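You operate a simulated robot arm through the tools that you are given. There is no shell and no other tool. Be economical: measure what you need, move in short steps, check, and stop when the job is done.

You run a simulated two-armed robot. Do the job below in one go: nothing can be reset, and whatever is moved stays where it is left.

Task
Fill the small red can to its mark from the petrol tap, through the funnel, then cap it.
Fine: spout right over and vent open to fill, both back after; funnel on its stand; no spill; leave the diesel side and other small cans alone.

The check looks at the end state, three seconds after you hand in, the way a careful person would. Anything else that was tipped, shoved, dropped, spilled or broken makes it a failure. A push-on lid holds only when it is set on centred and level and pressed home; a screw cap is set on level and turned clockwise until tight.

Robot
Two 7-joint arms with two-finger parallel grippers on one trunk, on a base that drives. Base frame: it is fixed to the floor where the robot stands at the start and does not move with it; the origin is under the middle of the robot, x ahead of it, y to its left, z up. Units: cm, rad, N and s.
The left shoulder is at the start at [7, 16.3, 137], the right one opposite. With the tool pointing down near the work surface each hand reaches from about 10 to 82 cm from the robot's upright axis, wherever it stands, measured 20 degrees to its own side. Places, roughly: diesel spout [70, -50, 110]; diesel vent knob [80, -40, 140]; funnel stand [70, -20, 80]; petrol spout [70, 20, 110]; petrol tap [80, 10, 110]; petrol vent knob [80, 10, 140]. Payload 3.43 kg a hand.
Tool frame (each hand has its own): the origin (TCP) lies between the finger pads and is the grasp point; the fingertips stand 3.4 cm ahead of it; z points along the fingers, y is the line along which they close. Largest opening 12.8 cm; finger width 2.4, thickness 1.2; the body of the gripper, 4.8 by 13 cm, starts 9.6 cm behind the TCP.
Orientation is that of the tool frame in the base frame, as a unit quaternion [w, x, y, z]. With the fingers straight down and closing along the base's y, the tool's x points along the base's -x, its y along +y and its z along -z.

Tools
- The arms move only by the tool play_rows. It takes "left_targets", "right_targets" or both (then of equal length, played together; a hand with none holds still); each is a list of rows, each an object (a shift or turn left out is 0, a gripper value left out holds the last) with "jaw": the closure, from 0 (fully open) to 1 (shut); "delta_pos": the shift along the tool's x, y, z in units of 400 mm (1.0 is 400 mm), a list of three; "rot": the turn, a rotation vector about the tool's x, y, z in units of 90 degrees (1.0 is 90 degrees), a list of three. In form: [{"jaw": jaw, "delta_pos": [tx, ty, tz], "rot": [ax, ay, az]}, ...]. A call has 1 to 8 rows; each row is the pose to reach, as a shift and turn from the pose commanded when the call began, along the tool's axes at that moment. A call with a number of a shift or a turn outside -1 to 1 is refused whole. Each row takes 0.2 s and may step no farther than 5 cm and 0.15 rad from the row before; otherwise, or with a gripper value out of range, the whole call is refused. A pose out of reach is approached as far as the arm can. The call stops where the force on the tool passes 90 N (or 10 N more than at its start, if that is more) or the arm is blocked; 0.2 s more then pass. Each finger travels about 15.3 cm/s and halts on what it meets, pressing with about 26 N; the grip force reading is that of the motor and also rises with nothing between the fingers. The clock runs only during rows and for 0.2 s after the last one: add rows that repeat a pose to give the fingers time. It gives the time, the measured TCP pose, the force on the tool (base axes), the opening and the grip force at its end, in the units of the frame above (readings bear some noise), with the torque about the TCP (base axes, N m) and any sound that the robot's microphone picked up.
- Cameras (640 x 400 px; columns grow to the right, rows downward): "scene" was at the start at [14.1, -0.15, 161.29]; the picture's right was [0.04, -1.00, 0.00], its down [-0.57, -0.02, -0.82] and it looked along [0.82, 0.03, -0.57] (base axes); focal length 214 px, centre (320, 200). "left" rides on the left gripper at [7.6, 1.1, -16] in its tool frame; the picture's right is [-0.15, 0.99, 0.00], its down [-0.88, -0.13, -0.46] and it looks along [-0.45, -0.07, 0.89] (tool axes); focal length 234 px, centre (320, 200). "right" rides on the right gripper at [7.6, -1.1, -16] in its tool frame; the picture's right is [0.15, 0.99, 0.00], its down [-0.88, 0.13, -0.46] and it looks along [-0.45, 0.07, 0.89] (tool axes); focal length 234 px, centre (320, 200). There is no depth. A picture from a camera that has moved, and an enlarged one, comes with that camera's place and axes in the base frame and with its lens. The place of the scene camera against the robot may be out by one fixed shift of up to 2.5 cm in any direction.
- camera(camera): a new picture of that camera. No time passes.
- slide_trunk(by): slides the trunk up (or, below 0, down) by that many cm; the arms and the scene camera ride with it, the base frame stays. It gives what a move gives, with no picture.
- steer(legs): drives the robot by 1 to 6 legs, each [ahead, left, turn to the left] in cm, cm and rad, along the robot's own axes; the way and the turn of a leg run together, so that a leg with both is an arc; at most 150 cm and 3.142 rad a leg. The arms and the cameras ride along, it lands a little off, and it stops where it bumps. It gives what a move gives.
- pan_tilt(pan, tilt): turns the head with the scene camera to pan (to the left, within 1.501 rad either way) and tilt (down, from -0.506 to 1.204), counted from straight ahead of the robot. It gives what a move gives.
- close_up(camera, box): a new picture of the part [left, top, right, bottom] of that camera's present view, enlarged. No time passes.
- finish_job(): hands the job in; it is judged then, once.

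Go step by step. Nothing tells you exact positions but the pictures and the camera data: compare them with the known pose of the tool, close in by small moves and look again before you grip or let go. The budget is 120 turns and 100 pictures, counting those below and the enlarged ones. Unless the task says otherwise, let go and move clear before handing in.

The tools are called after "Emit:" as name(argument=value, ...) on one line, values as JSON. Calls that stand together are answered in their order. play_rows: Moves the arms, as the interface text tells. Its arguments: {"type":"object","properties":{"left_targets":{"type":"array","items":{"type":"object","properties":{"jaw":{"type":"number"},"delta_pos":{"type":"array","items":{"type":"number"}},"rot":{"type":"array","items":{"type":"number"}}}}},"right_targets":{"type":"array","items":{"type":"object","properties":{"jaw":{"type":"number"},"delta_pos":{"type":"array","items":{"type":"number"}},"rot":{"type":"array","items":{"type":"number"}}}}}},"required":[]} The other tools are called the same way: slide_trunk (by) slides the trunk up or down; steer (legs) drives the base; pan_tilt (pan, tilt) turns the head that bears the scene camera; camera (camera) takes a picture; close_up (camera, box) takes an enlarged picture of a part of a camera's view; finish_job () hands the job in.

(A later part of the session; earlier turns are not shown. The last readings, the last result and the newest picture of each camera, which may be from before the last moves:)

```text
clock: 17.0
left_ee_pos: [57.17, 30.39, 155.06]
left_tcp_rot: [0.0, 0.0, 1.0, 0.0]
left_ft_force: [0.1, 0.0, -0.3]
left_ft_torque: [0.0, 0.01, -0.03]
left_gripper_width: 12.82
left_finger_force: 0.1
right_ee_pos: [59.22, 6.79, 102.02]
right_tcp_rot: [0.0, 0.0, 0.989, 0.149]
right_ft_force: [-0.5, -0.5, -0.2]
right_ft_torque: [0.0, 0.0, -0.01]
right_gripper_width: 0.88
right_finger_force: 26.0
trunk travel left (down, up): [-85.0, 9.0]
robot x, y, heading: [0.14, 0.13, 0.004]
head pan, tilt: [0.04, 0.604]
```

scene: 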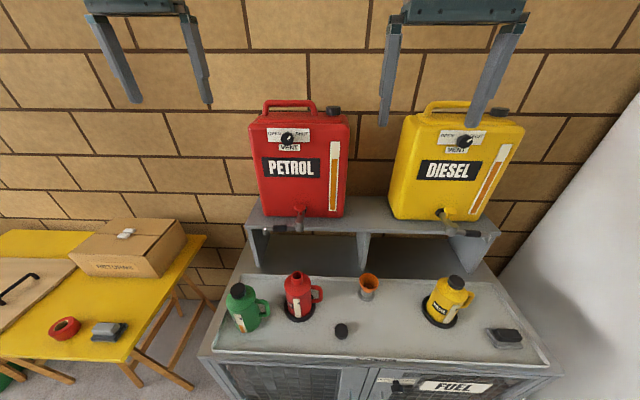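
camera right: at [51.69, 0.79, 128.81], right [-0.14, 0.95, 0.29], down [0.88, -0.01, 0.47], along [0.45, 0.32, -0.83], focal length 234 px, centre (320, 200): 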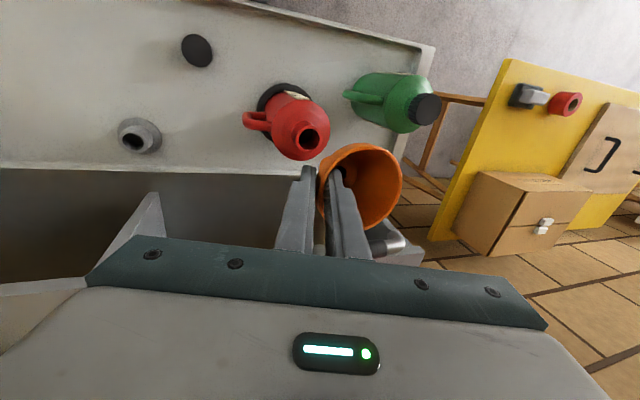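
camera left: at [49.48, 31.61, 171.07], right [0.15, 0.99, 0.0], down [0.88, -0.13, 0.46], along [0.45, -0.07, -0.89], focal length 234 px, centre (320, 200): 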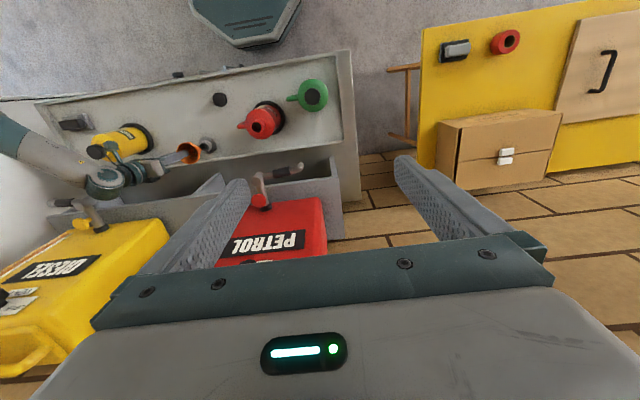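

Emit:
play_rows(right_targets=[{"delta_pos": [0, -0.0015, 0.005]}, {"delta_pos": [0, -0.003, 0.01]}])

Emit:
close_up(camera="scene", box=[272, 255, 320, 285])

```text
clock: 17.6
left_ee_pos: [56.93, 30.3, 155.25]
left_tcp_rot: [0.001, 0.0, 1.0, 0.0]
left_ft_force: [0.0, -0.1, -0.3]
left_ft_torque: [0.01, -0.04, 0.0]
left_gripper_width: 12.78
left_finger_force: 0.1
right_ee_pos: [58.94, 6.71, 101.66]
right_tcp_rot: [0.002, 0.001, 0.989, 0.149]
right_ft_force: [1.8, -2.9, 16.8]
right_ft_torque: [0.51, 0.15, -0.02]
right_gripper_width: 0.87
right_finger_force: 26.5
trunk travel left (down, up): [-85.0, 9.0]
robot x, y, heading: [-0.02, 0.1, -0.0]
head pan, tilt: [0.04, 0.604]
```

```text
13.33 times, centred on (296, 270) of scene
camera zoom: at [13.92, -0.21, 161.34], right [0.04, -1.0, 0.0], down [-0.57, -0.02, -0.82], along [0.82, 0.03, -0.57], focal length 2860 px, centre (640, -733)
```

zoom: 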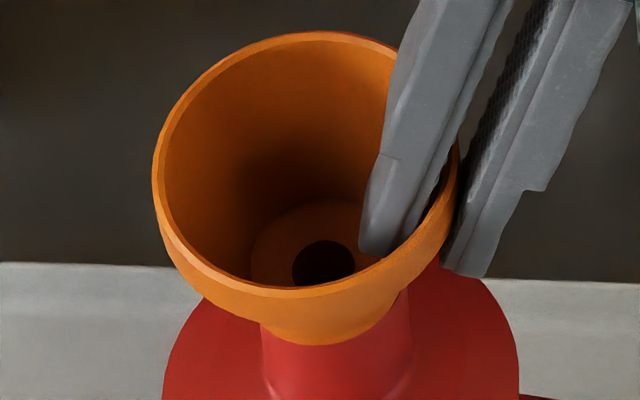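

Seated on the neck (17 N). I ease off 0.1 cm, open moderately, and withdraw along the tool axis.

Emit:
play_rows(right_targets=[{"delta_pos": [0, 0.001, -0.0035], "jaw": 1}, {"delta_pos": [0, 0.001, -0.0035], "jaw": 0.88}, {"delta_pos": [0, 0.001, -0.0035], "jaw": 0.78}, {"delta_pos": [0, 0.001, -0.0035], "jaw": 0.76}])

Emit:
close_up(camera="scene", box=[264, 240, 328, 280])

```text
clock: 18.6
left_ee_pos: [57.28, 30.35, 154.98]
left_tcp_rot: [0.0, 0.001, 1.0, 0.0]
left_ft_force: [-0.3, 0.3, -0.5]
left_ft_torque: [0.02, -0.01, -0.02]
left_gripper_width: 12.82
left_finger_force: 0.2
right_ee_pos: [59.01, 6.67, 101.56]
right_tcp_rot: [0.001, 0.001, 0.989, 0.148]
right_ft_force: [-0.7, -0.1, 0.3]
right_ft_torque: [0.0, 0.01, 0.01]
right_gripper_width: 3.09
right_finger_force: 0.0
trunk travel left (down, up): [-85.0, 9.0]
robot x, y, heading: [-0.07, 0.39, 0.001]
head pan, tilt: [0.04, 0.604]
```

```text
10.00 times, centred on (296, 260) of scene
camera zoom: at [14.13, -0.13, 161.29], right [0.04, -1.0, 0.0], down [-0.57, -0.02, -0.82], along [0.82, 0.03, -0.57], focal length 2145 px, centre (560, -400)
```

zoom: 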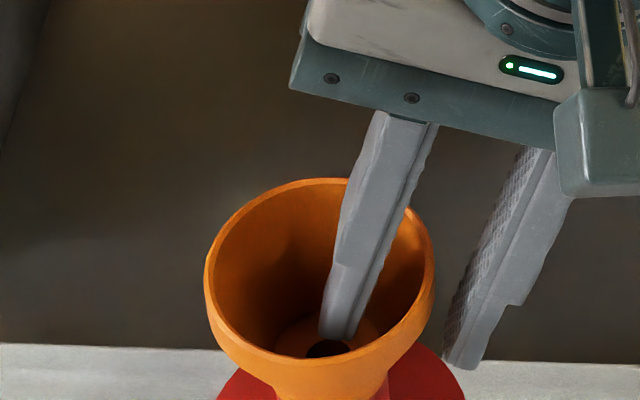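

Funnel stands in the neck and the fingers are free. I withdraw along the tool axis and park the right hand to the right.

Emit:
play_rows(right_targets=[{"delta_pos": [0, 0, -0.08]}, {"delta_pos": [0, 0, -0.19]}, {"delta_pos": [0, 0, -0.3]}, {"delta_pos": [0.03, -0.1, -0.32]}, {"delta_pos": [0.06, -0.2, -0.34]}, {"delta_pos": [0.09, -0.3, -0.36]}, {"delta_pos": [0.12, -0.4, -0.38]}, {"delta_pos": [0.15, -0.5, -0.4]}])

Emit:
camera(camera="scene")

Emit:
close_up(camera="left", box=[200, 80, 360, 180])

```text
clock: 20.4
left_ee_pos: [56.88, 30.21, 155.04]
left_tcp_rot: [0.0, -0.001, 1.0, 0.001]
left_ft_force: [-0.6, -0.6, 0.4]
left_ft_torque: [0.07, -0.05, 0.0]
left_gripper_width: 12.77
left_finger_force: 0.0
right_ee_pos: [53.03, -17.12, 111.26]
right_tcp_rot: [0.0, 0.0, 0.989, 0.149]
right_ft_force: [-0.3, -0.7, 0.3]
right_ft_torque: [0.03, 0.01, 0.01]
right_gripper_width: 3.06
right_finger_force: 0.1
trunk travel left (down, up): [-85.0, 9.0]
robot x, y, heading: [0.07, -0.25, 0.0]
head pan, tilt: [0.04, 0.604]
```

```text
57 pictures are left
camera scene: at [13.97, -0.42, 161.31], right [0.04, -1.0, 0.0], down [-0.57, -0.02, -0.82], along [0.82, 0.03, -0.57], focal length 214 px, centre (320, 200)
```

scene: 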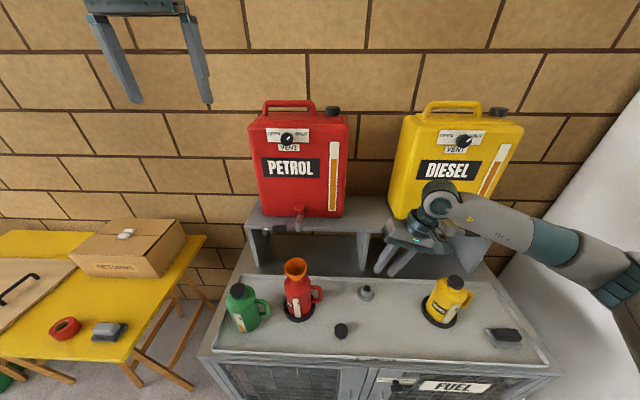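

```text
4.00 times, centred on (280, 130) of left
camera zoom: at [49.35, 31.33, 171.17], right [0.15, 0.99, 0.0], down [0.88, -0.13, 0.46], along [0.45, -0.07, -0.89], focal length 937 px, centre (480, 480)
```

zoom: 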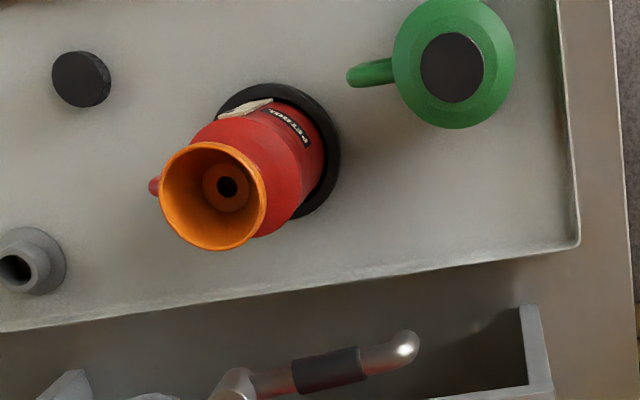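

The funnel is seated upright in the can. Refined positions: spout pivot about [71, 10.1], sleeve centre [70.5, 16.8, 107], scene camera offset about [0, 0.7, -2.5]. I bring the closed left hand, tilted 20°, above and behind the spout sleeve.

Emit:
play_rows(left_targets=[{"delta_pos": [-0.05, -0.041, 0.094], "rot": [0, -0.074, 0], "jaw": 1}, {"delta_pos": [-0.1, -0.082, 0.188], "rot": [0, -0.148, 0]}, {"delta_pos": [-0.15, -0.124, 0.281], "rot": [0, -0.222, 0]}, {"delta_pos": [-0.2, -0.165, 0.375], "rot": [0, -0.222, 0]}, {"delta_pos": [-0.25, -0.206, 0.469], "rot": [0, -0.222, 0]}, {"delta_pos": [-0.3, -0.248, 0.562], "rot": [0, -0.222, 0]}, {"delta_pos": [-0.355, -0.289, 0.656], "rot": [0, -0.222, 0]}, {"delta_pos": [-0.405, -0.33, 0.75], "rot": [0, -0.222, 0]}])

Emit:
camera(camera="left")

Emit:
close_up(camera="scene", box=[224, 150, 352, 230])

```text
clock: 22.2
left_ee_pos: [73.4, 17.2, 124.63]
left_tcp_rot: [0.173, -0.001, 0.985, 0.0]
left_ft_force: [0.2, -0.5, 0.7]
left_ft_torque: [0.03, 0.01, 0.0]
left_gripper_width: 0.01
left_finger_force: 26.3
right_ee_pos: [53.33, -16.91, 111.12]
right_tcp_rot: [0.001, 0.001, 0.989, 0.148]
right_ft_force: [-0.1, -0.2, 0.7]
right_ft_torque: [0.02, 0.04, -0.02]
right_gripper_width: 3.08
right_finger_force: 0.0
trunk travel left (down, up): [-85.0, 9.0]
robot x, y, heading: [-0.12, 0.45, -0.003]
head pan, tilt: [0.04, 0.604]
```

```text
55 pictures are left
camera left: at [60.81, 18.38, 137.22], right [0.14, 0.99, 0.05], down [0.67, -0.13, 0.73], along [0.73, -0.07, -0.68], focal length 234 px, centre (320, 200)
```

left: 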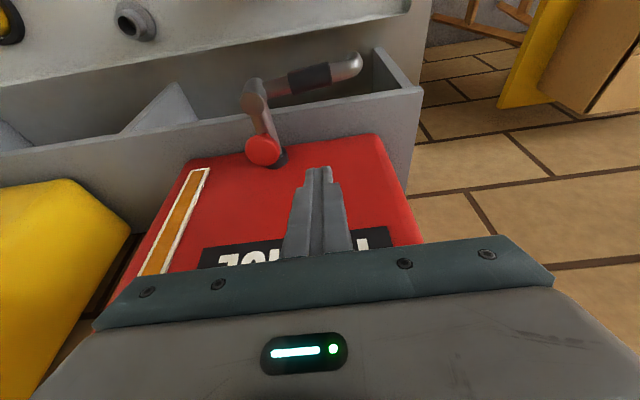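

```text
5.00 times, centred on (288, 190) of scene
camera zoom: at [14.27, -0.23, 161.28], right [0.04, -1.0, 0.0], down [-0.57, -0.02, -0.82], along [0.82, 0.03, -0.57], focal length 1072 px, centre (480, 250)
```

zoom: 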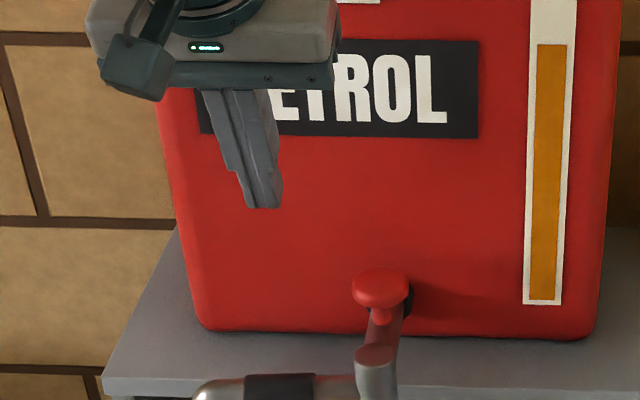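

The finger is well placed: sleeve at about [70.8–71.5, 17], tank front well behind. I lower behind the sleeve.

Emit:
play_rows(left_targets=[{"delta_pos": [0.03, -0.002, 0.09]}, {"delta_pos": [0.06, -0.003, 0.178]}, {"delta_pos": [0.09, -0.004, 0.267]}, {"delta_pos": [0.121, -0.005, 0.355]}])

Emit:
close_up(camera="left", box=[160, 0, 480, 200])

Emit:
close_up(camera="scene", box=[240, 180, 336, 240])

```text
clock: 23.2
left_ee_pos: [73.61, 17.2, 109.89]
left_tcp_rot: [0.173, 0.001, 0.985, -0.002]
left_ft_force: [-0.3, -0.3, 0.0]
left_ft_torque: [-0.03, 0.04, 0.03]
left_gripper_width: 0.0
left_finger_force: 25.6
right_ee_pos: [53.24, -16.85, 111.2]
right_tcp_rot: [0.001, 0.001, 0.989, 0.149]
right_ft_force: [-0.9, -0.3, -0.6]
right_ft_torque: [-0.03, 0.02, -0.02]
right_gripper_width: 3.05
right_finger_force: 0.1
trunk travel left (down, up): [-85.0, 9.0]
robot x, y, heading: [-0.37, -0.02, 0.001]
head pan, tilt: [0.04, 0.604]
```

```text
2.00 times, centred on (320, 100) of left
camera zoom: at [61.0, 18.36, 122.45], right [0.14, 0.99, 0.05], down [0.67, -0.13, 0.73], along [0.73, -0.07, -0.68], focal length 468 px, centre (320, 400)
```

zoom: 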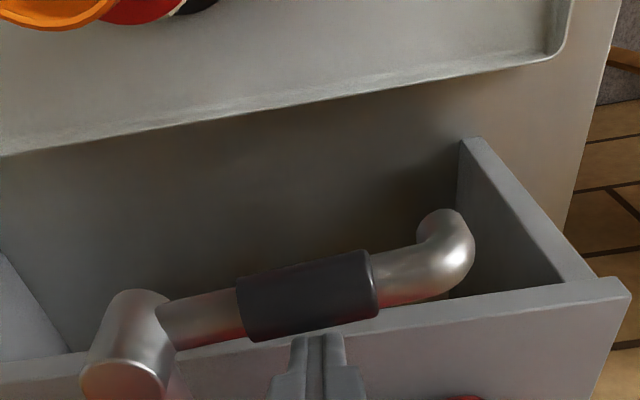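

```text
6.67 times, centred on (288, 210) of scene
camera zoom: at [14.21, -0.11, 161.29], right [0.04, -1.0, 0.0], down [-0.57, -0.02, -0.82], along [0.82, 0.03, -0.57], focal length 1430 px, centre (533, 133)
```

zoom: 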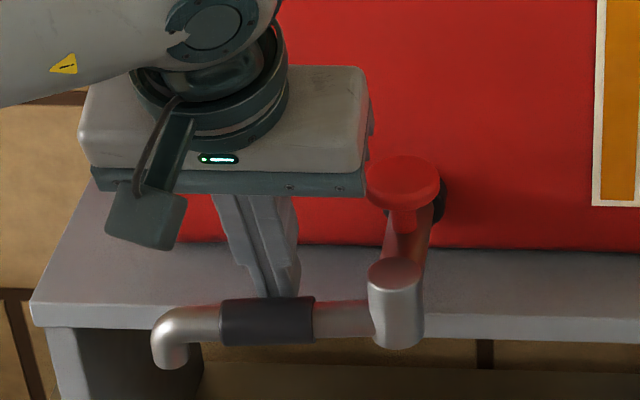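

Fingers are behind the sleeve. I push it round the pivot along an arc, first to about 45°.

Emit:
play_rows(left_targets=[{"delta_pos": [0.0259, 0, -0.0094]}, {"delta_pos": [0.0447, 0.0075, -0.0162]}, {"delta_pos": [0.0646, 0.0118, -0.0235]}, {"delta_pos": [0.0846, 0.013, -0.0308]}, {"delta_pos": [0.1065, 0.0128, -0.0387]}, {"delta_pos": [0.128, 0.0075, -0.0466]}, {"delta_pos": [0.1495, 0.0015, -0.0544]}])

Emit:
close_up(camera="scene", box=[240, 190, 352, 260])

```text
clock: 24.8
left_ee_pos: [67.21, 16.99, 110.0]
left_tcp_rot: [0.173, 0.0, 0.985, 0.001]
left_ft_force: [0.0, -0.3, 0.5]
left_ft_torque: [0.03, 0.01, 0.01]
left_gripper_width: 0.0
left_finger_force: 25.8
right_ee_pos: [53.18, -16.88, 111.03]
right_tcp_rot: [0.001, 0.001, 0.989, 0.149]
right_ft_force: [0.1, 1.0, -0.2]
right_ft_torque: [0.01, -0.02, 0.0]
right_gripper_width: 3.08
right_finger_force: 0.1
trunk travel left (down, up): [-85.0, 9.0]
robot x, y, heading: [0.05, 0.09, -0.0]
head pan, tilt: [0.04, 0.604]
```

```text
5.71 times, centred on (296, 225) of scene
camera zoom: at [14.09, -0.15, 161.29], right [0.04, -1.0, 0.0], down [-0.57, -0.02, -0.82], along [0.82, 0.03, -0.57], focal length 1226 px, centre (457, 57)
```

zoom: 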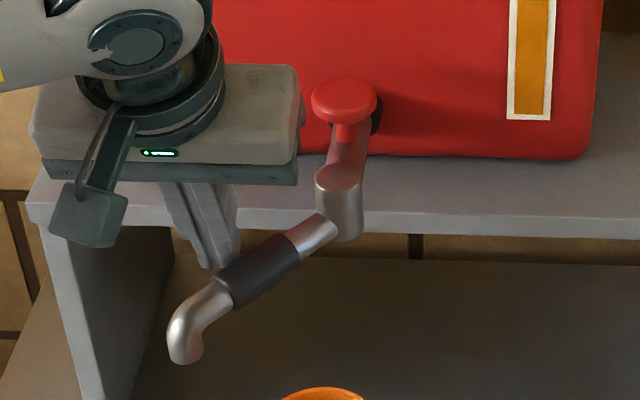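

The spout swings freely and is at about 45°. I continue the arc to about 88°.

Emit:
play_rows(left_targets=[{"delta_pos": [0.0212, -0.01, -0.0077]}, {"delta_pos": [0.0402, -0.025, -0.0146]}, {"delta_pos": [0.0573, -0.0415, -0.0209]}, {"delta_pos": [0.0729, -0.0625, -0.0265]}, {"delta_pos": [0.0846, -0.0825, -0.0308]}, {"delta_pos": [0.0928, -0.105, -0.0338]}])

Emit:
close_up(camera="scene", box=[240, 200, 352, 270])

Emit:
camera(camera="left")

```text
clock: 26.2
left_ee_pos: [63.39, 12.76, 109.97]
left_tcp_rot: [0.174, 0.0, 0.985, 0.0]
left_ft_force: [0.1, 0.0, -0.6]
left_ft_torque: [0.04, 0.0, -0.02]
left_gripper_width: 0.01
left_finger_force: 26.6
right_ee_pos: [53.04, -17.08, 111.2]
right_tcp_rot: [0.0, 0.001, 0.989, 0.149]
right_ft_force: [0.6, -0.1, 0.4]
right_ft_torque: [0.01, -0.01, 0.03]
right_gripper_width: 3.06
right_finger_force: 0.1
trunk travel left (down, up): [-85.0, 9.0]
robot x, y, heading: [-0.06, 0.12, -0.001]
head pan, tilt: [0.04, 0.604]
```

```text
5.71 times, centred on (296, 235) of scene
camera zoom: at [14.11, -0.22, 161.29], right [0.04, -1.0, 0.0], down [-0.57, -0.02, -0.82], along [0.82, 0.03, -0.57], focal length 1226 px, centre (457, 0)
```

zoom: 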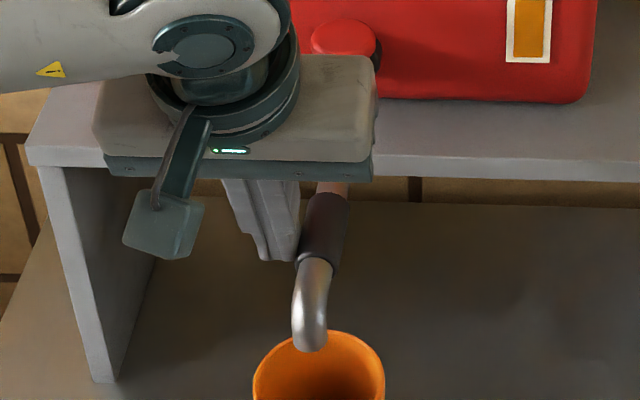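

```text
49 pictures are left
camera left: at [50.73, 13.94, 122.54], right [0.14, 0.99, 0.05], down [0.67, -0.13, 0.73], along [0.73, -0.07, -0.68], focal length 234 px, centre (320, 200)
```

left: 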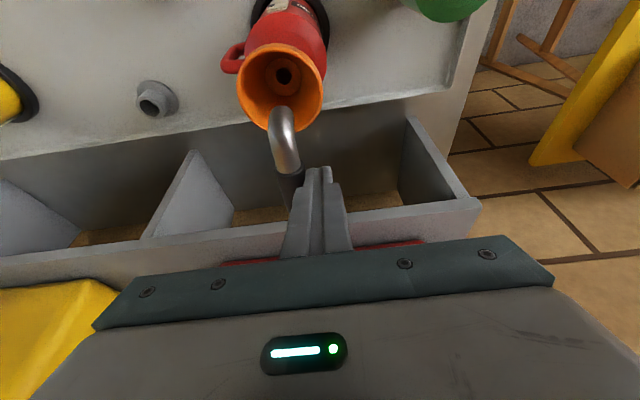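

The spout points straight at the robot with its outlet over the funnel. I back the left hand off to the left, rise, and start turning the hand to face the vent knob.

Emit:
play_rows(left_targets=[{"delta_pos": [0, 0.075, 0]}, {"delta_pos": [-0.0385, 0.075, -0.1057]}, {"delta_pos": [-0.077, 0.075, -0.2115]}, {"delta_pos": [-0.111, 0.075, -0.3055]}, {"delta_pos": [-0.145, 0.06, -0.4], "rot": [0, -0.09, 0]}, {"delta_pos": [-0.18, 0.04, -0.4935], "rot": [0, -0.18, 0]}, {"delta_pos": [-0.214, 0.02, -0.5875], "rot": [0, -0.27, 0]}, {"delta_pos": [-0.222, 0.01, -0.611], "rot": [0, -0.36, 0]}])

```text
clock: 28.0
left_ee_pos: [63.33, 13.28, 136.21]
left_tcp_rot: [0.442, -0.001, 0.897, 0.0]
left_ft_force: [0.0, -0.7, -0.2]
left_ft_torque: [0.02, -0.04, 0.03]
left_gripper_width: 0.0
left_finger_force: 25.8
right_ee_pos: [53.02, -16.98, 111.03]
right_tcp_rot: [0.0, 0.001, 0.989, 0.149]
right_ft_force: [0.5, 0.0, -0.4]
right_ft_torque: [0.0, -0.01, -0.02]
right_gripper_width: 3.1
right_finger_force: 0.0
trunk travel left (down, up): [-85.0, 9.0]
robot x, y, heading: [-0.16, 0.15, -0.0]
head pan, tilt: [0.04, 0.604]
```

Now I finish turning the hand horizontal and open it for the knob.

Emit:
play_rows(left_targets=[{"rot": [0, -0.09, 0], "jaw": 0.4}, {"rot": [0, -0.18, 0]}, {"rot": [0, -0.27, 0]}, {"rot": [0, -0.36, 0]}, {"rot": [0, -0.418, 0]}])

Emit:
camera(camera="left")

Emit:
close_up(camera="scene", box=[240, 100, 336, 160])

```text
clock: 29.4
left_ee_pos: [62.06, 9.79, 136.48]
left_tcp_rot: [0.702, -0.003, 0.711, -0.049]
left_ft_force: [-0.2, 1.4, 0.3]
left_ft_torque: [-0.01, 0.01, -0.09]
left_gripper_width: 7.69
left_finger_force: 0.1
left hand out of reach, approached as far as the arm can: row 5
right_ee_pos: [52.82, -16.36, 111.37]
right_tcp_rot: [0.002, 0.001, 0.989, 0.146]
right_ft_force: [-0.9, 1.0, -0.1]
right_ft_torque: [-0.09, -0.01, 0.0]
right_gripper_width: 3.06
right_finger_force: 0.1
trunk travel left (down, up): [-85.0, 9.0]
robot x, y, heading: [0.02, 0.31, -0.001]
head pan, tilt: [0.04, 0.604]
stopped in row 5 (left hand): the arm was blocked; the commanded pose is now the measured one
```

```text
48 pictures are left
camera left: at [46.02, 11.37, 129.2], right [0.06, 1.0, 0.07], down [-0.45, -0.04, 0.89], along [0.89, -0.09, 0.45], focal length 234 px, centre (320, 200)
```

left: 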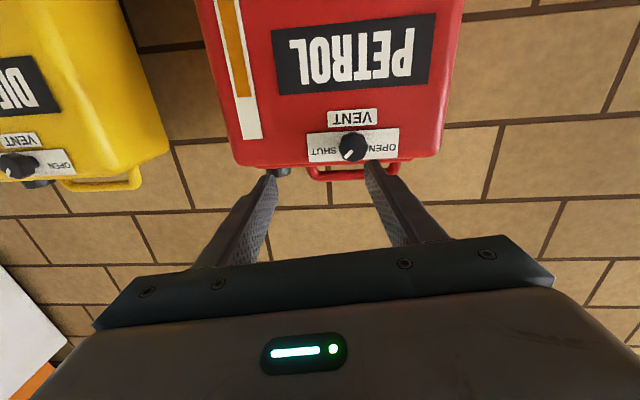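

```text
6.67 times, centred on (288, 130) of scene
camera zoom: at [13.79, 0.57, 161.32], right [0.04, -1.0, 0.01], down [-0.57, -0.03, -0.82], along [0.82, 0.03, -0.57], focal length 1430 px, centre (533, 667)
```

zoom: 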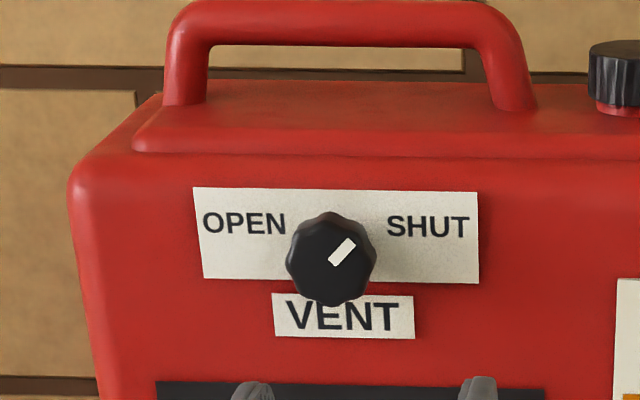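

The hand is nearly horizontal but was too far back for the arm; triangulation puts the knob at about [76.5, 13, 137.2]. I move forward, straighten, and re-look.

Emit:
play_rows(left_targets=[{"delta_pos": [-0.008, 0.02, 0.07], "rot": [-0.01, -0.002, 0.012]}, {"delta_pos": [-0.017, 0.055, 0.135], "rot": [-0.025, -0.005, 0.03]}, {"delta_pos": [-0.0265, 0.091, 0.194], "rot": [-0.041, -0.008, 0.047]}])

Emit:
camera(camera="left")

```text
clock: 30.2
left_ee_pos: [70.33, 12.0, 137.4]
left_tcp_rot: [0.705, -0.002, 0.71, 0.005]
left_ft_force: [-0.2, -0.5, -0.1]
left_ft_torque: [0.01, -0.04, -0.02]
left_gripper_width: 7.67
left_finger_force: 0.1
left hand out of reach, approached as far as the arm can: row 3
right_ee_pos: [53.36, -16.79, 111.07]
right_tcp_rot: [0.0, 0.001, 0.989, 0.147]
right_ft_force: [0.8, 0.4, 0.2]
right_ft_torque: [-0.02, 0.02, -0.04]
right_gripper_width: 3.09
right_finger_force: 0.0
trunk travel left (down, up): [-85.0, 9.0]
robot x, y, heading: [-0.26, 0.08, 0.002]
head pan, tilt: [0.04, 0.604]
```

```text
46 pictures are left
camera left: at [54.25, 13.13, 130.0], right [-0.01, 0.99, 0.15], down [-0.45, -0.14, 0.88], along [0.89, -0.06, 0.44], focal length 234 px, centre (320, 200)
```

left: 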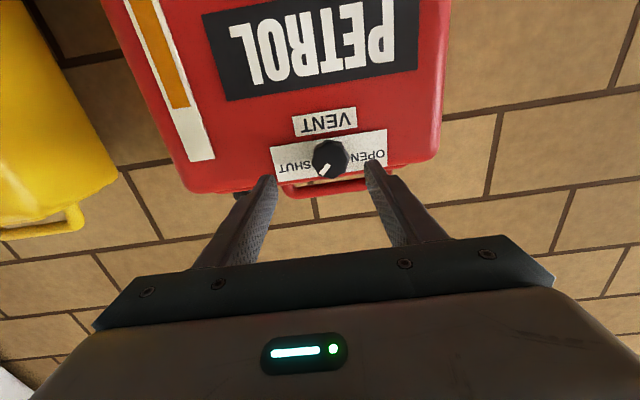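

Knob confirmed at about [77, 13.3, 137]. The arm was slightly short on the y shift; I try a small further move to see whether it reaches.

Emit:
play_rows(left_targets=[{"delta_pos": [0.005, 0.02, 0.015]}, {"delta_pos": [0.01, 0.033, 0.03]}])

```text
clock: 30.8
left_ee_pos: [71.16, 12.13, 137.87]
left_tcp_rot: [0.704, -0.003, 0.71, 0.006]
left_ft_force: [0.1, 0.3, -0.5]
left_ft_torque: [-0.02, 0.02, 0.02]
left_gripper_width: 7.68
left_finger_force: 0.1
left hand out of reach, approached as far as the arm can: row 1, 2
right_ee_pos: [53.16, -16.88, 111.19]
right_tcp_rot: [0.001, 0.001, 0.989, 0.148]
right_ft_force: [0.3, 0.3, 0.0]
right_ft_torque: [-0.01, 0.0, 0.0]
right_gripper_width: 3.08
right_finger_force: 0.1
trunk travel left (down, up): [-85.0, 9.0]
robot x, y, heading: [-0.1, -0.05, -0.003]
head pan, tilt: [0.04, 0.604]
```

The arm is at a joint limit this close. I back the base 12 cm to unfold it, then retry.

Emit:
steer(legs=[[-12, 0, 0]])

```text
clock: 32.0
left_ee_pos: [59.36, 11.74, 137.6]
left_tcp_rot: [0.703, -0.001, 0.711, 0.006]
left_ft_force: [-0.3, 0.0, -0.6]
left_ft_torque: [-0.01, -0.01, 0.05]
left_gripper_width: 7.66
left_finger_force: 0.2
right_ee_pos: [41.37, -17.12, 110.97]
right_tcp_rot: [0.0, 0.002, 0.989, 0.148]
right_ft_force: [0.0, 0.8, -0.3]
right_ft_torque: [0.0, 0.03, 0.03]
right_gripper_width: 3.06
right_finger_force: 0.0
trunk travel left (down, up): [-85.0, 9.0]
robot x, y, heading: [-12.16, -0.23, 0.0]
head pan, tilt: [0.04, 0.604]
```

Emit:
play_rows(left_targets=[{"delta_pos": [0.005, 0.013, 0.1]}, {"delta_pos": [0.01, 0.026, 0.2]}, {"delta_pos": [0.015, 0.039, 0.29]}])

```text
clock: 32.8
left_ee_pos: [70.71, 11.88, 138.37]
left_tcp_rot: [0.7, -0.008, 0.714, 0.012]
left_ft_force: [0.6, -0.2, -0.4]
left_ft_torque: [0.01, 0.0, 0.01]
left_gripper_width: 7.68
left_finger_force: 0.1
left hand out of reach, approached as far as the arm can: row 1, 2, 3
right_ee_pos: [41.19, -17.08, 111.07]
right_tcp_rot: [0.0, 0.002, 0.989, 0.147]
right_ft_force: [-0.2, -0.1, 0.2]
right_ft_torque: [0.06, -0.04, 0.03]
right_gripper_width: 3.08
right_finger_force: 0.1
trunk travel left (down, up): [-85.0, 9.0]
robot x, y, heading: [-11.85, -0.23, -0.003]
head pan, tilt: [0.04, 0.604]
```

Still pushed up and short: the wrist pitch is the limit, so the shoulder should be lower. I lower the trunk 15 cm.

Emit:
slide_trunk(by=-15)

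Emit:
play_rows(left_targets=[{"delta_pos": [-0.1, 0.015, 0]}, {"delta_pos": [-0.21, 0.025, 0]}, {"delta_pos": [-0.32, 0.035, 0]}])

```text
clock: 34.6
left_ee_pos: [70.71, 11.97, 123.42]
left_tcp_rot: [0.699, -0.007, 0.715, 0.011]
left_ft_force: [-0.6, 0.0, -0.8]
left_ft_torque: [0.0, 0.0, 0.03]
left_gripper_width: 7.69
left_finger_force: 0.2
right_ee_pos: [41.27, -17.13, 96.12]
right_tcp_rot: [0.001, 0.002, 0.989, 0.149]
right_ft_force: [-1.1, 0.9, 0.0]
right_ft_torque: [0.01, 0.01, 0.03]
right_gripper_width: 3.06
right_finger_force: 0.0
trunk travel left (down, up): [-70.0, 24.0]
robot x, y, heading: [-12.14, -0.11, -0.003]
head pan, tilt: [0.04, 0.604]
```

```text
clock: 35.4
left_ee_pos: [71.01, 13.37, 136.28]
left_tcp_rot: [0.699, -0.007, 0.715, 0.011]
left_ft_force: [-0.8, -0.1, -0.3]
left_ft_torque: [0.01, 0.0, -0.01]
left_gripper_width: 7.71
left_finger_force: 0.1
right_ee_pos: [41.23, -17.12, 96.11]
right_tcp_rot: [0.001, 0.002, 0.989, 0.148]
right_ft_force: [0.2, -0.6, 0.4]
right_ft_torque: [-0.02, -0.01, -0.01]
right_gripper_width: 3.08
right_finger_force: 0.1
trunk travel left (down, up): [-70.0, 24.0]
robot x, y, heading: [-11.82, -0.11, 0.002]
head pan, tilt: [0.04, 0.604]
```

Reachable now. I check the view before closing in on the knob.

Emit:
play_rows(left_targets=[{"delta_pos": [-0.015, 0, 0], "rot": [0.016, -0.014, -0.004]}])

Emit:
camera(camera="left")

Emit:
close_up(camera="scene", box=[240, 60, 368, 140])

```text
clock: 35.8
left_ee_pos: [70.94, 13.45, 136.76]
left_tcp_rot: [0.707, 0.0, 0.707, -0.001]
left_ft_force: [0.2, 1.1, -0.1]
left_ft_torque: [-0.02, 0.0, -0.03]
left_gripper_width: 7.68
left_finger_force: 0.1
right_ee_pos: [41.24, -17.03, 96.09]
right_tcp_rot: [0.0, 0.002, 0.989, 0.148]
right_ft_force: [0.0, -0.2, 0.2]
right_ft_torque: [0.02, -0.01, 0.02]
right_gripper_width: 3.06
right_finger_force: 0.1
trunk travel left (down, up): [-70.0, 24.0]
robot x, y, heading: [-11.59, 0.01, -0.001]
head pan, tilt: [0.04, 0.604]
```

```text
45 pictures are left
camera left: at [54.96, 14.6, 129.25], right [0.0, 0.99, 0.15], down [-0.45, -0.13, 0.88], along [0.89, -0.06, 0.45], focal length 234 px, centre (320, 200)
```

left: 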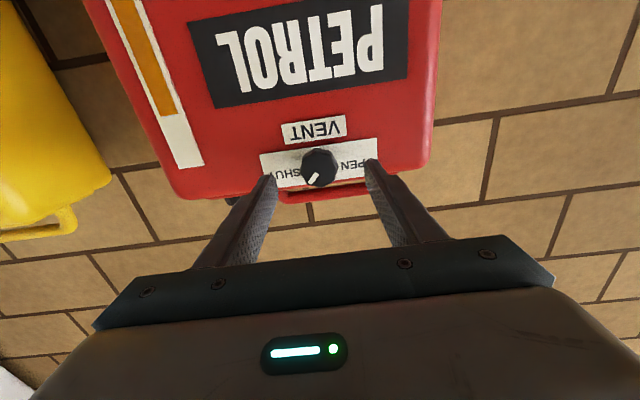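

```text
5.00 times, centred on (304, 100) of scene
camera zoom: at [2.21, -0.13, 146.29], right [0.04, -1.0, 0.0], down [-0.57, -0.02, -0.82], along [0.82, 0.03, -0.57], focal length 1072 px, centre (400, 700)
```

zoom: 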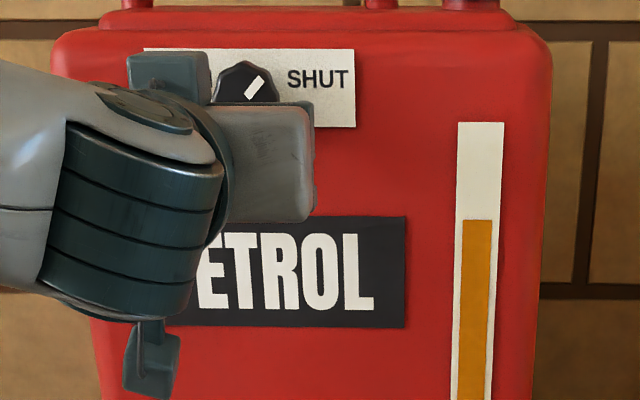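

Knob at [77.2, 13.5, 137] and the hand is lined up with it. I advance 3.6 cm and close.

Emit:
play_rows(left_targets=[{"delta_pos": [-0.004, 0, 0.05]}, {"delta_pos": [-0.004, 0, 0.09]}, {"delta_pos": [-0.004, 0, 0.09], "jaw": 0.6}, {"delta_pos": [-0.004, 0, 0.09], "jaw": 0.8}, {"delta_pos": [-0.004, 0, 0.09], "jaw": 0.8}])

Emit:
close_up(camera="left", box=[240, 100, 400, 200])

```text
clock: 37.0
left_ee_pos: [74.62, 13.46, 136.88]
left_tcp_rot: [0.707, -0.001, 0.707, 0.002]
left_ft_force: [0.7, 0.3, -0.6]
left_ft_torque: [-0.01, 0.0, 0.0]
left_gripper_width: 2.55
left_finger_force: 0.1
right_ee_pos: [41.14, -17.03, 96.2]
right_tcp_rot: [0.001, 0.003, 0.989, 0.148]
right_ft_force: [-0.7, -0.7, -0.3]
right_ft_torque: [-0.04, 0.0, 0.02]
right_gripper_width: 3.1
right_finger_force: 0.1
trunk travel left (down, up): [-70.0, 24.0]
robot x, y, heading: [-12.11, -0.24, 0.001]
head pan, tilt: [0.04, 0.604]
```

```text
4.00 times, centred on (320, 150) of left
camera zoom: at [58.62, 14.51, 129.39], right [0.0, 0.99, 0.15], down [-0.46, -0.13, 0.88], along [0.89, -0.06, 0.45], focal length 937 px, centre (320, 400)
```

zoom: 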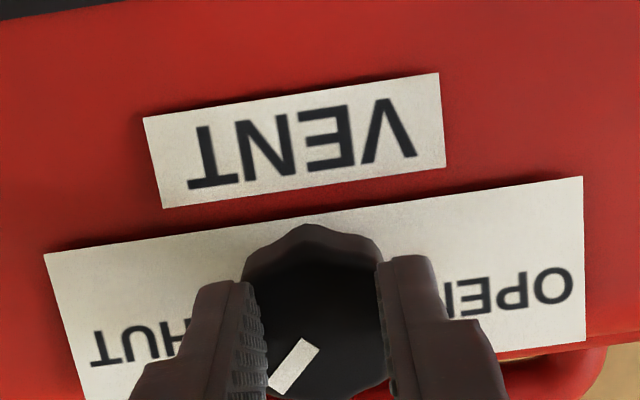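

The fingers closed just in front of the knob, so it lies deeper: all wrist views agree on about [80, 13.3, 137.9]. I open, raise 1 cm, and advance.

Emit:
play_rows(left_targets=[{"jaw": 0.55}, {"jaw": 0.5}, {"delta_pos": [-0.025, -0.003, 0.02]}, {"delta_pos": [-0.025, -0.003, 0.05]}, {"delta_pos": [-0.025, -0.003, 0.07]}])

Emit:
close_up(camera="left", box=[240, 100, 400, 200])

```text
clock: 38.2
left_ee_pos: [77.55, 13.25, 137.92]
left_tcp_rot: [0.707, -0.001, 0.707, 0.0]
left_ft_force: [0.8, 0.3, 0.6]
left_ft_torque: [-0.02, -0.01, 0.0]
left_gripper_width: 6.39
left_finger_force: 0.0
right_ee_pos: [41.26, -17.11, 96.08]
right_tcp_rot: [0.0, 0.002, 0.989, 0.149]
right_ft_force: [0.1, 0.6, -0.4]
right_ft_torque: [0.0, 0.0, -0.02]
right_gripper_width: 3.06
right_finger_force: 0.1
trunk travel left (down, up): [-70.0, 24.0]
robot x, y, heading: [-11.92, -0.17, -0.001]
head pan, tilt: [0.04, 0.604]
```

```text
4.00 times, centred on (320, 150) of left
camera zoom: at [61.46, 14.4, 130.44], right [0.0, 0.99, 0.15], down [-0.46, -0.13, 0.88], along [0.89, -0.06, 0.45], focal length 937 px, centre (320, 400)
```

zoom: 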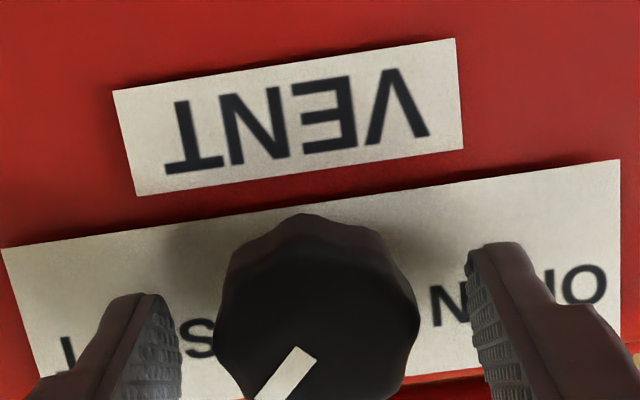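

The fingers now flank the knob, centred. I close on it.

Emit:
play_rows(left_targets=[{"jaw": 0.65}, {"jaw": 0.85}, {"jaw": 0.9}])

```text
clock: 39.0
left_ee_pos: [77.48, 13.29, 137.95]
left_tcp_rot: [0.707, -0.002, 0.707, 0.002]
left_ft_force: [0.1, 0.6, 1.9]
left_ft_torque: [-0.01, -0.08, -0.19]
left_gripper_width: 3.94
left_finger_force: 44.6
right_ee_pos: [41.33, -17.2, 96.09]
right_tcp_rot: [0.0, 0.002, 0.989, 0.149]
right_ft_force: [1.1, -0.4, -0.5]
right_ft_torque: [0.02, -0.01, -0.02]
right_gripper_width: 3.07
right_finger_force: 0.0
trunk travel left (down, up): [-70.0, 24.0]
robot x, y, heading: [-11.99, -0.08, -0.004]
head pan, tilt: [0.04, 0.604]
```

Gripped (3.94 cm). I turn it counter-clockwise as seen from the robot, toward OPEN.

Emit:
play_rows(left_targets=[{"rot": [0, 0, -0.09]}, {"rot": [0, 0, -0.18]}, {"rot": [0, 0, -0.27]}, {"rot": [0, 0, -0.36]}, {"rot": [0, 0, -0.45]}, {"rot": [0, 0, -0.54]}])

```text
clock: 40.4
left_ee_pos: [77.54, 13.51, 137.9]
left_tcp_rot: [0.644, -0.295, 0.643, -0.291]
left_ft_force: [-3.6, 9.4, -6.2]
left_ft_torque: [0.06, 0.58, -0.98]
left_gripper_width: 3.94
left_finger_force: 45.2
right_ee_pos: [41.15, -16.87, 96.18]
right_tcp_rot: [0.0, 0.001, 0.989, 0.146]
right_ft_force: [-0.8, 0.1, -0.2]
right_ft_torque: [-0.05, -0.01, 0.03]
right_gripper_width: 3.06
right_finger_force: 0.0
trunk travel left (down, up): [-70.0, 24.0]
robot x, y, heading: [-11.91, 0.27, 0.002]
head pan, tilt: [0.04, 0.604]
```

Emit:
play_rows(left_targets=[{"rot": [0, 0, -0.09]}, {"rot": [0, 0, -0.18]}, {"rot": [0, 0, -0.27]}, {"rot": [0, 0, -0.36]}, {"rot": [0, 0, -0.45]}])

Emit:
camera(camera="left")

```text
clock: 41.6
left_ee_pos: [77.54, 13.52, 137.51]
left_tcp_rot: [0.502, -0.499, 0.504, -0.495]
left_ft_force: [-16.9, 16.6, -24.9]
left_ft_torque: [0.07, -0.13, -0.39]
left_gripper_width: 3.92
left_finger_force: 45.0
right_ee_pos: [41.38, -16.7, 96.16]
right_tcp_rot: [0.0, 0.001, 0.989, 0.148]
right_ft_force: [0.9, -1.0, 0.2]
right_ft_torque: [-0.02, 0.0, 0.03]
right_gripper_width: 3.05
right_finger_force: 0.2
trunk travel left (down, up): [-70.0, 24.0]
robot x, y, heading: [-11.78, 0.19, -0.005]
head pan, tilt: [0.04, 0.604]
```

```text
41 pictures are left
camera left: at [61.46, 6.13, 136.47], right [-0.01, 0.16, -0.99], down [-0.46, 0.88, 0.14], along [0.89, 0.45, 0.07], focal length 234 px, centre (320, 200)
```

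left: 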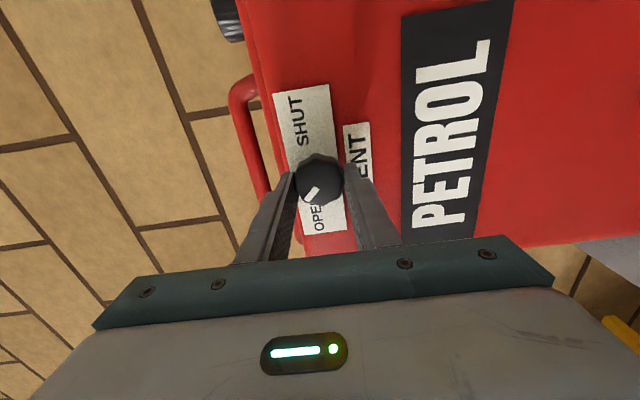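

The pointer now shows up-left to OPEN. I open the fingers and retract straight back.

Emit:
play_rows(left_targets=[{"jaw": 0.6}, {"jaw": 0.5}, {"delta_pos": [0, 0, -0.08]}, {"delta_pos": [0, 0, -0.19]}, {"delta_pos": [0, 0, -0.3], "jaw": 0.9}])

Emit:
play_rows(left_targets=[{"rot": [-0.042, 0.042, 0.0725], "jaw": 1}, {"rot": [-0.084, 0.084, 0.145]}, {"rot": [-0.126, 0.126, 0.2175]}, {"rot": [-0.168, 0.168, 0.29]}, {"rot": [-0.21, 0.21, 0.3625]}, {"rot": [-0.252, 0.252, 0.435]}, {"rot": [-0.294, 0.294, 0.5075]}, {"rot": [-0.336, 0.336, 0.58]}])

Emit:
play_rows(left_targets=[{"rot": [-0.042, 0.042, 0.0725]}, {"rot": [-0.084, 0.084, 0.145]}, {"rot": [-0.126, 0.126, 0.2175]}, {"rot": [-0.168, 0.168, 0.29]}, {"rot": [-0.183, 0.183, 0.319]}])

Emit:
close_up(camera="scene", box=[220, 60, 412, 180])

```text
clock: 42.8
left_ee_pos: [65.28, 13.22, 137.66]
left_tcp_rot: [0.505, -0.497, 0.503, -0.495]
left_ft_force: [0.2, 0.4, 0.0]
left_ft_torque: [0.0, 0.01, -0.04]
left_gripper_width: 1.28
left_finger_force: 0.1
right_ee_pos: [41.33, -17.1, 96.13]
right_tcp_rot: [0.0, 0.002, 0.989, 0.148]
right_ft_force: [0.0, 0.6, -0.1]
right_ft_torque: [0.01, -0.01, 0.05]
right_gripper_width: 3.06
right_finger_force: 0.1
trunk travel left (down, up): [-70.0, 24.0]
robot x, y, heading: [-11.88, -0.12, -0.006]
head pan, tilt: [0.04, 0.604]
```

```text
clock: 44.6
left_ee_pos: [65.36, 13.02, 138.04]
left_tcp_rot: [0.384, -0.198, 0.881, -0.193]
left_ft_force: [-0.6, 0.2, 0.4]
left_ft_torque: [0.0, -0.01, 0.02]
left_gripper_width: 0.0
left_finger_force: 25.5
right_ee_pos: [41.27, -17.11, 96.09]
right_tcp_rot: [0.001, 0.002, 0.989, 0.149]
right_ft_force: [0.9, 0.2, -0.5]
right_ft_torque: [0.03, -0.01, -0.03]
right_gripper_width: 3.07
right_finger_force: 0.0
trunk travel left (down, up): [-70.0, 24.0]
robot x, y, heading: [-11.95, -0.49, -0.004]
head pan, tilt: [0.04, 0.604]
```

```text
clock: 45.8
left_ee_pos: [65.41, 13.15, 137.84]
left_tcp_rot: [0.258, 0.003, 0.966, 0.007]
left_ft_force: [-0.2, -0.3, -0.5]
left_ft_torque: [0.01, 0.02, -0.05]
left_gripper_width: 0.01
left_finger_force: 25.9
right_ee_pos: [41.21, -17.0, 96.05]
right_tcp_rot: [0.0, 0.001, 0.989, 0.147]
right_ft_force: [-0.4, -0.8, -0.4]
right_ft_torque: [0.04, -0.03, -0.02]
right_gripper_width: 3.06
right_finger_force: 0.1
trunk travel left (down, up): [-70.0, 24.0]
robot x, y, heading: [-11.9, -0.18, -0.003]
head pan, tilt: [0.04, 0.604]
```

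```text
3.33 times, centred on (316, 120) of scene
camera zoom: at [2.19, -0.21, 146.29], right [0.04, -1.0, 0.0], down [-0.57, -0.02, -0.82], along [0.82, 0.03, -0.57], focal length 715 px, centre (333, 467)
```

zoom: 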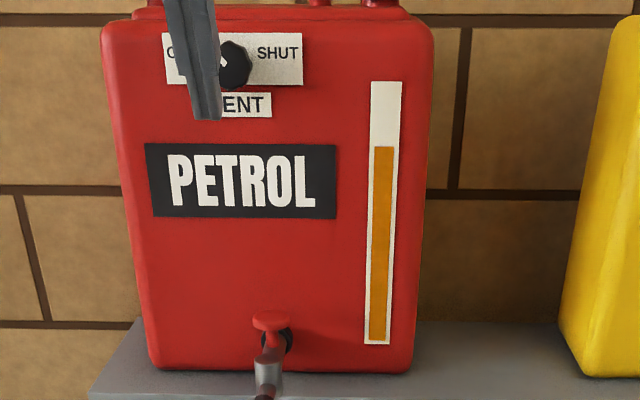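

The vent is visibly at OPEN. I bring the closed fingertips, pitched 30°, to just above the tap button at [76.6, 10.2, 113.5].

Emit:
play_rows(left_targets=[{"delta_pos": [0.005, -0.015, 0.104]}, {"delta_pos": [0.01, -0.03, 0.207]}, {"delta_pos": [0.014, -0.044, 0.31]}, {"delta_pos": [0.019, -0.059, 0.414]}, {"delta_pos": [0.024, -0.074, 0.5175]}])

Emit:
close_up(camera="scene", box=[230, 120, 358, 200])

Emit:
close_up(camera="left", box=[200, 80, 440, 230])

```text
clock: 47.0
left_ee_pos: [75.11, 10.4, 119.41]
left_tcp_rot: [0.258, 0.002, 0.966, 0.008]
left_ft_force: [0.3, 0.3, 0.7]
left_ft_torque: [-0.02, 0.01, 0.0]
left_gripper_width: 0.02
left_finger_force: 26.1
right_ee_pos: [41.39, -17.09, 96.08]
right_tcp_rot: [-0.001, 0.001, 0.989, 0.149]
right_ft_force: [0.6, -0.6, -0.6]
right_ft_torque: [0.0, 0.0, 0.02]
right_gripper_width: 3.08
right_finger_force: 0.2
trunk travel left (down, up): [-70.0, 24.0]
robot x, y, heading: [-11.68, 0.1, -0.0]
head pan, tilt: [0.04, 0.604]
```

```text
5.00 times, centred on (294, 160) of scene
camera zoom: at [2.33, -0.26, 146.28], right [0.04, -1.0, 0.0], down [-0.57, -0.02, -0.82], along [0.82, 0.03, -0.57], focal length 1072 px, centre (450, 400)
```

zoom: 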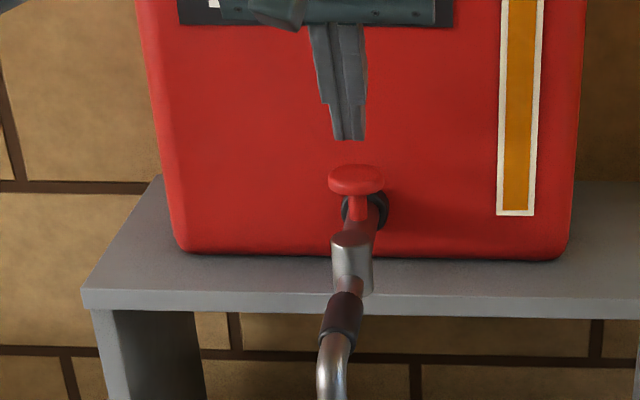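

```text
2.67 times, centred on (320, 155) of left
camera zoom: at [60.48, 11.45, 129.54], right [0.13, 0.99, 0.09], down [0.54, -0.14, 0.83], along [0.83, -0.06, -0.55], focal length 624 px, centre (320, 320)
```

zoom: 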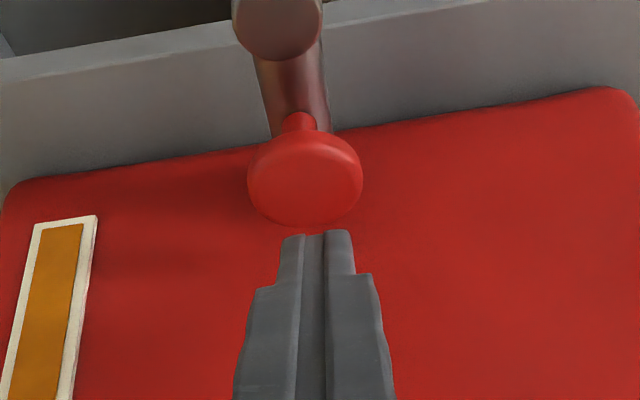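

Fingertips are centred over the button. I descend to first contact.

Emit:
play_rows(left_targets=[{"delta_pos": [0.0125, -0.003, 0.0217]}, {"delta_pos": [0.025, -0.003, 0.0433]}])

```text
clock: 47.6
left_ee_pos: [75.0, 10.55, 117.44]
left_tcp_rot: [0.259, 0.002, 0.966, 0.006]
left_ft_force: [0.4, 0.4, -0.2]
left_ft_torque: [-0.06, -0.02, 0.02]
left_gripper_width: 0.0
left_finger_force: 26.2
right_ee_pos: [41.25, -17.12, 96.09]
right_tcp_rot: [0.0, 0.002, 0.989, 0.148]
right_ft_force: [0.3, 0.0, -0.6]
right_ft_torque: [0.03, 0.01, 0.02]
right_gripper_width: 3.07
right_finger_force: 0.0
trunk travel left (down, up): [-70.0, 24.0]
robot x, y, heading: [-12.07, -0.12, -0.004]
head pan, tilt: [0.04, 0.604]
```

Emit:
play_rows(left_targets=[{"delta_pos": [0.005, -0.003, 0.0087]}])

Emit:
close_up(camera="scene", box=[250, 140, 346, 200])

```text
clock: 48.0
left_ee_pos: [75.08, 10.19, 116.94]
left_tcp_rot: [0.258, 0.001, 0.966, 0.007]
left_ft_force: [-0.5, -0.6, -0.2]
left_ft_torque: [-0.02, -0.03, -0.01]
left_gripper_width: 0.01
left_finger_force: 26.3
right_ee_pos: [41.39, -17.07, 95.97]
right_tcp_rot: [0.0, 0.002, 0.989, 0.148]
right_ft_force: [-0.1, 0.0, 0.5]
right_ft_torque: [0.0, -0.02, 0.04]
right_gripper_width: 3.08
right_finger_force: 0.0
trunk travel left (down, up): [-70.0, 24.0]
robot x, y, heading: [-11.85, 0.23, -0.001]
head pan, tilt: [0.04, 0.604]
```

```text
6.67 times, centred on (298, 170) of scene
camera zoom: at [2.25, -0.23, 146.29], right [0.04, -1.0, 0.0], down [-0.57, -0.02, -0.82], along [0.82, 0.03, -0.57], focal length 1430 px, centre (467, 400)
```

zoom: 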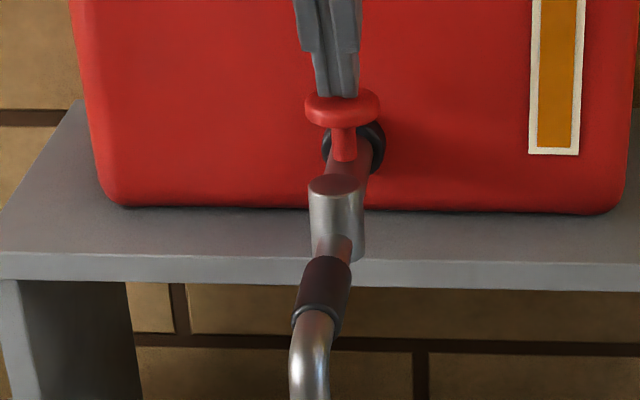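

Just above the button. I press in small steps, watching force and sound.

Emit:
play_rows(left_targets=[{"delta_pos": [0.005, 0.0, 0.0087]}])

```text
clock: 48.4
left_ee_pos: [74.96, 10.13, 116.76]
left_tcp_rot: [0.259, 0.001, 0.966, 0.006]
left_ft_force: [-0.8, 0.7, 2.0]
left_ft_torque: [0.01, -0.03, 0.03]
left_gripper_width: 0.01
left_finger_force: 25.8
right_ee_pos: [41.22, -17.04, 96.13]
right_tcp_rot: [0.001, 0.002, 0.989, 0.148]
right_ft_force: [0.4, 0.1, -0.3]
right_ft_torque: [0.02, 0.02, -0.01]
right_gripper_width: 3.06
right_finger_force: 0.2
trunk travel left (down, up): [-70.0, 24.0]
robot x, y, heading: [-11.63, -0.11, -0.001]
head pan, tilt: [0.04, 0.604]
```

Emit:
play_rows(left_targets=[{"delta_pos": [0.004, 0.0, 0.0065]}])

```text
clock: 48.8
left_ee_pos: [74.92, 10.23, 116.33]
left_tcp_rot: [0.259, 0.001, 0.966, 0.006]
left_ft_force: [-1.0, -0.8, 3.6]
left_ft_torque: [0.01, -0.05, 0.03]
left_gripper_width: 0.0
left_finger_force: 26.0
right_ee_pos: [41.22, -17.21, 96.21]
right_tcp_rot: [0.0, 0.002, 0.989, 0.148]
right_ft_force: [-0.3, 0.1, -0.4]
right_ft_torque: [0.0, 0.0, 0.0]
right_gripper_width: 3.07
right_finger_force: 0.0
trunk travel left (down, up): [-70.0, 24.0]
robot x, y, heading: [-11.99, -0.22, -0.0]
head pan, tilt: [0.04, 0.604]
```

The spring resists lightly (3.6 N), no sound yet. I press further.

Emit:
play_rows(left_targets=[{"delta_pos": [0.005, 0.0, 0.0087]}])

Emit:
close_up(camera="scene", box=[250, 150, 346, 210])

```text
clock: 49.2
left_ee_pos: [74.93, 10.14, 115.91]
left_tcp_rot: [0.26, 0.001, 0.966, 0.007]
left_ft_force: [-0.5, -1.0, 4.8]
left_ft_torque: [-0.02, -0.06, 0.01]
left_gripper_width: 0.01
left_finger_force: 25.6
right_ee_pos: [41.29, -17.15, 96.2]
right_tcp_rot: [0.0, 0.002, 0.989, 0.149]
right_ft_force: [0.2, -0.9, 0.5]
right_ft_torque: [-0.03, -0.02, -0.01]
right_gripper_width: 3.07
right_finger_force: 0.1
trunk travel left (down, up): [-70.0, 24.0]
robot x, y, heading: [-12.01, -0.15, -0.007]
head pan, tilt: [0.04, 0.604]
```

```text
6.67 times, centred on (298, 180) of scene
camera zoom: at [2.11, -0.25, 146.31], right [0.04, -1.0, 0.0], down [-0.57, -0.02, -0.82], along [0.82, 0.03, -0.57], focal length 1430 px, centre (467, 333)
```

zoom: 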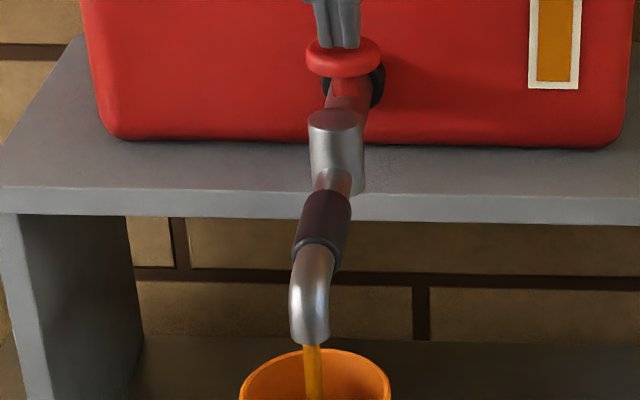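

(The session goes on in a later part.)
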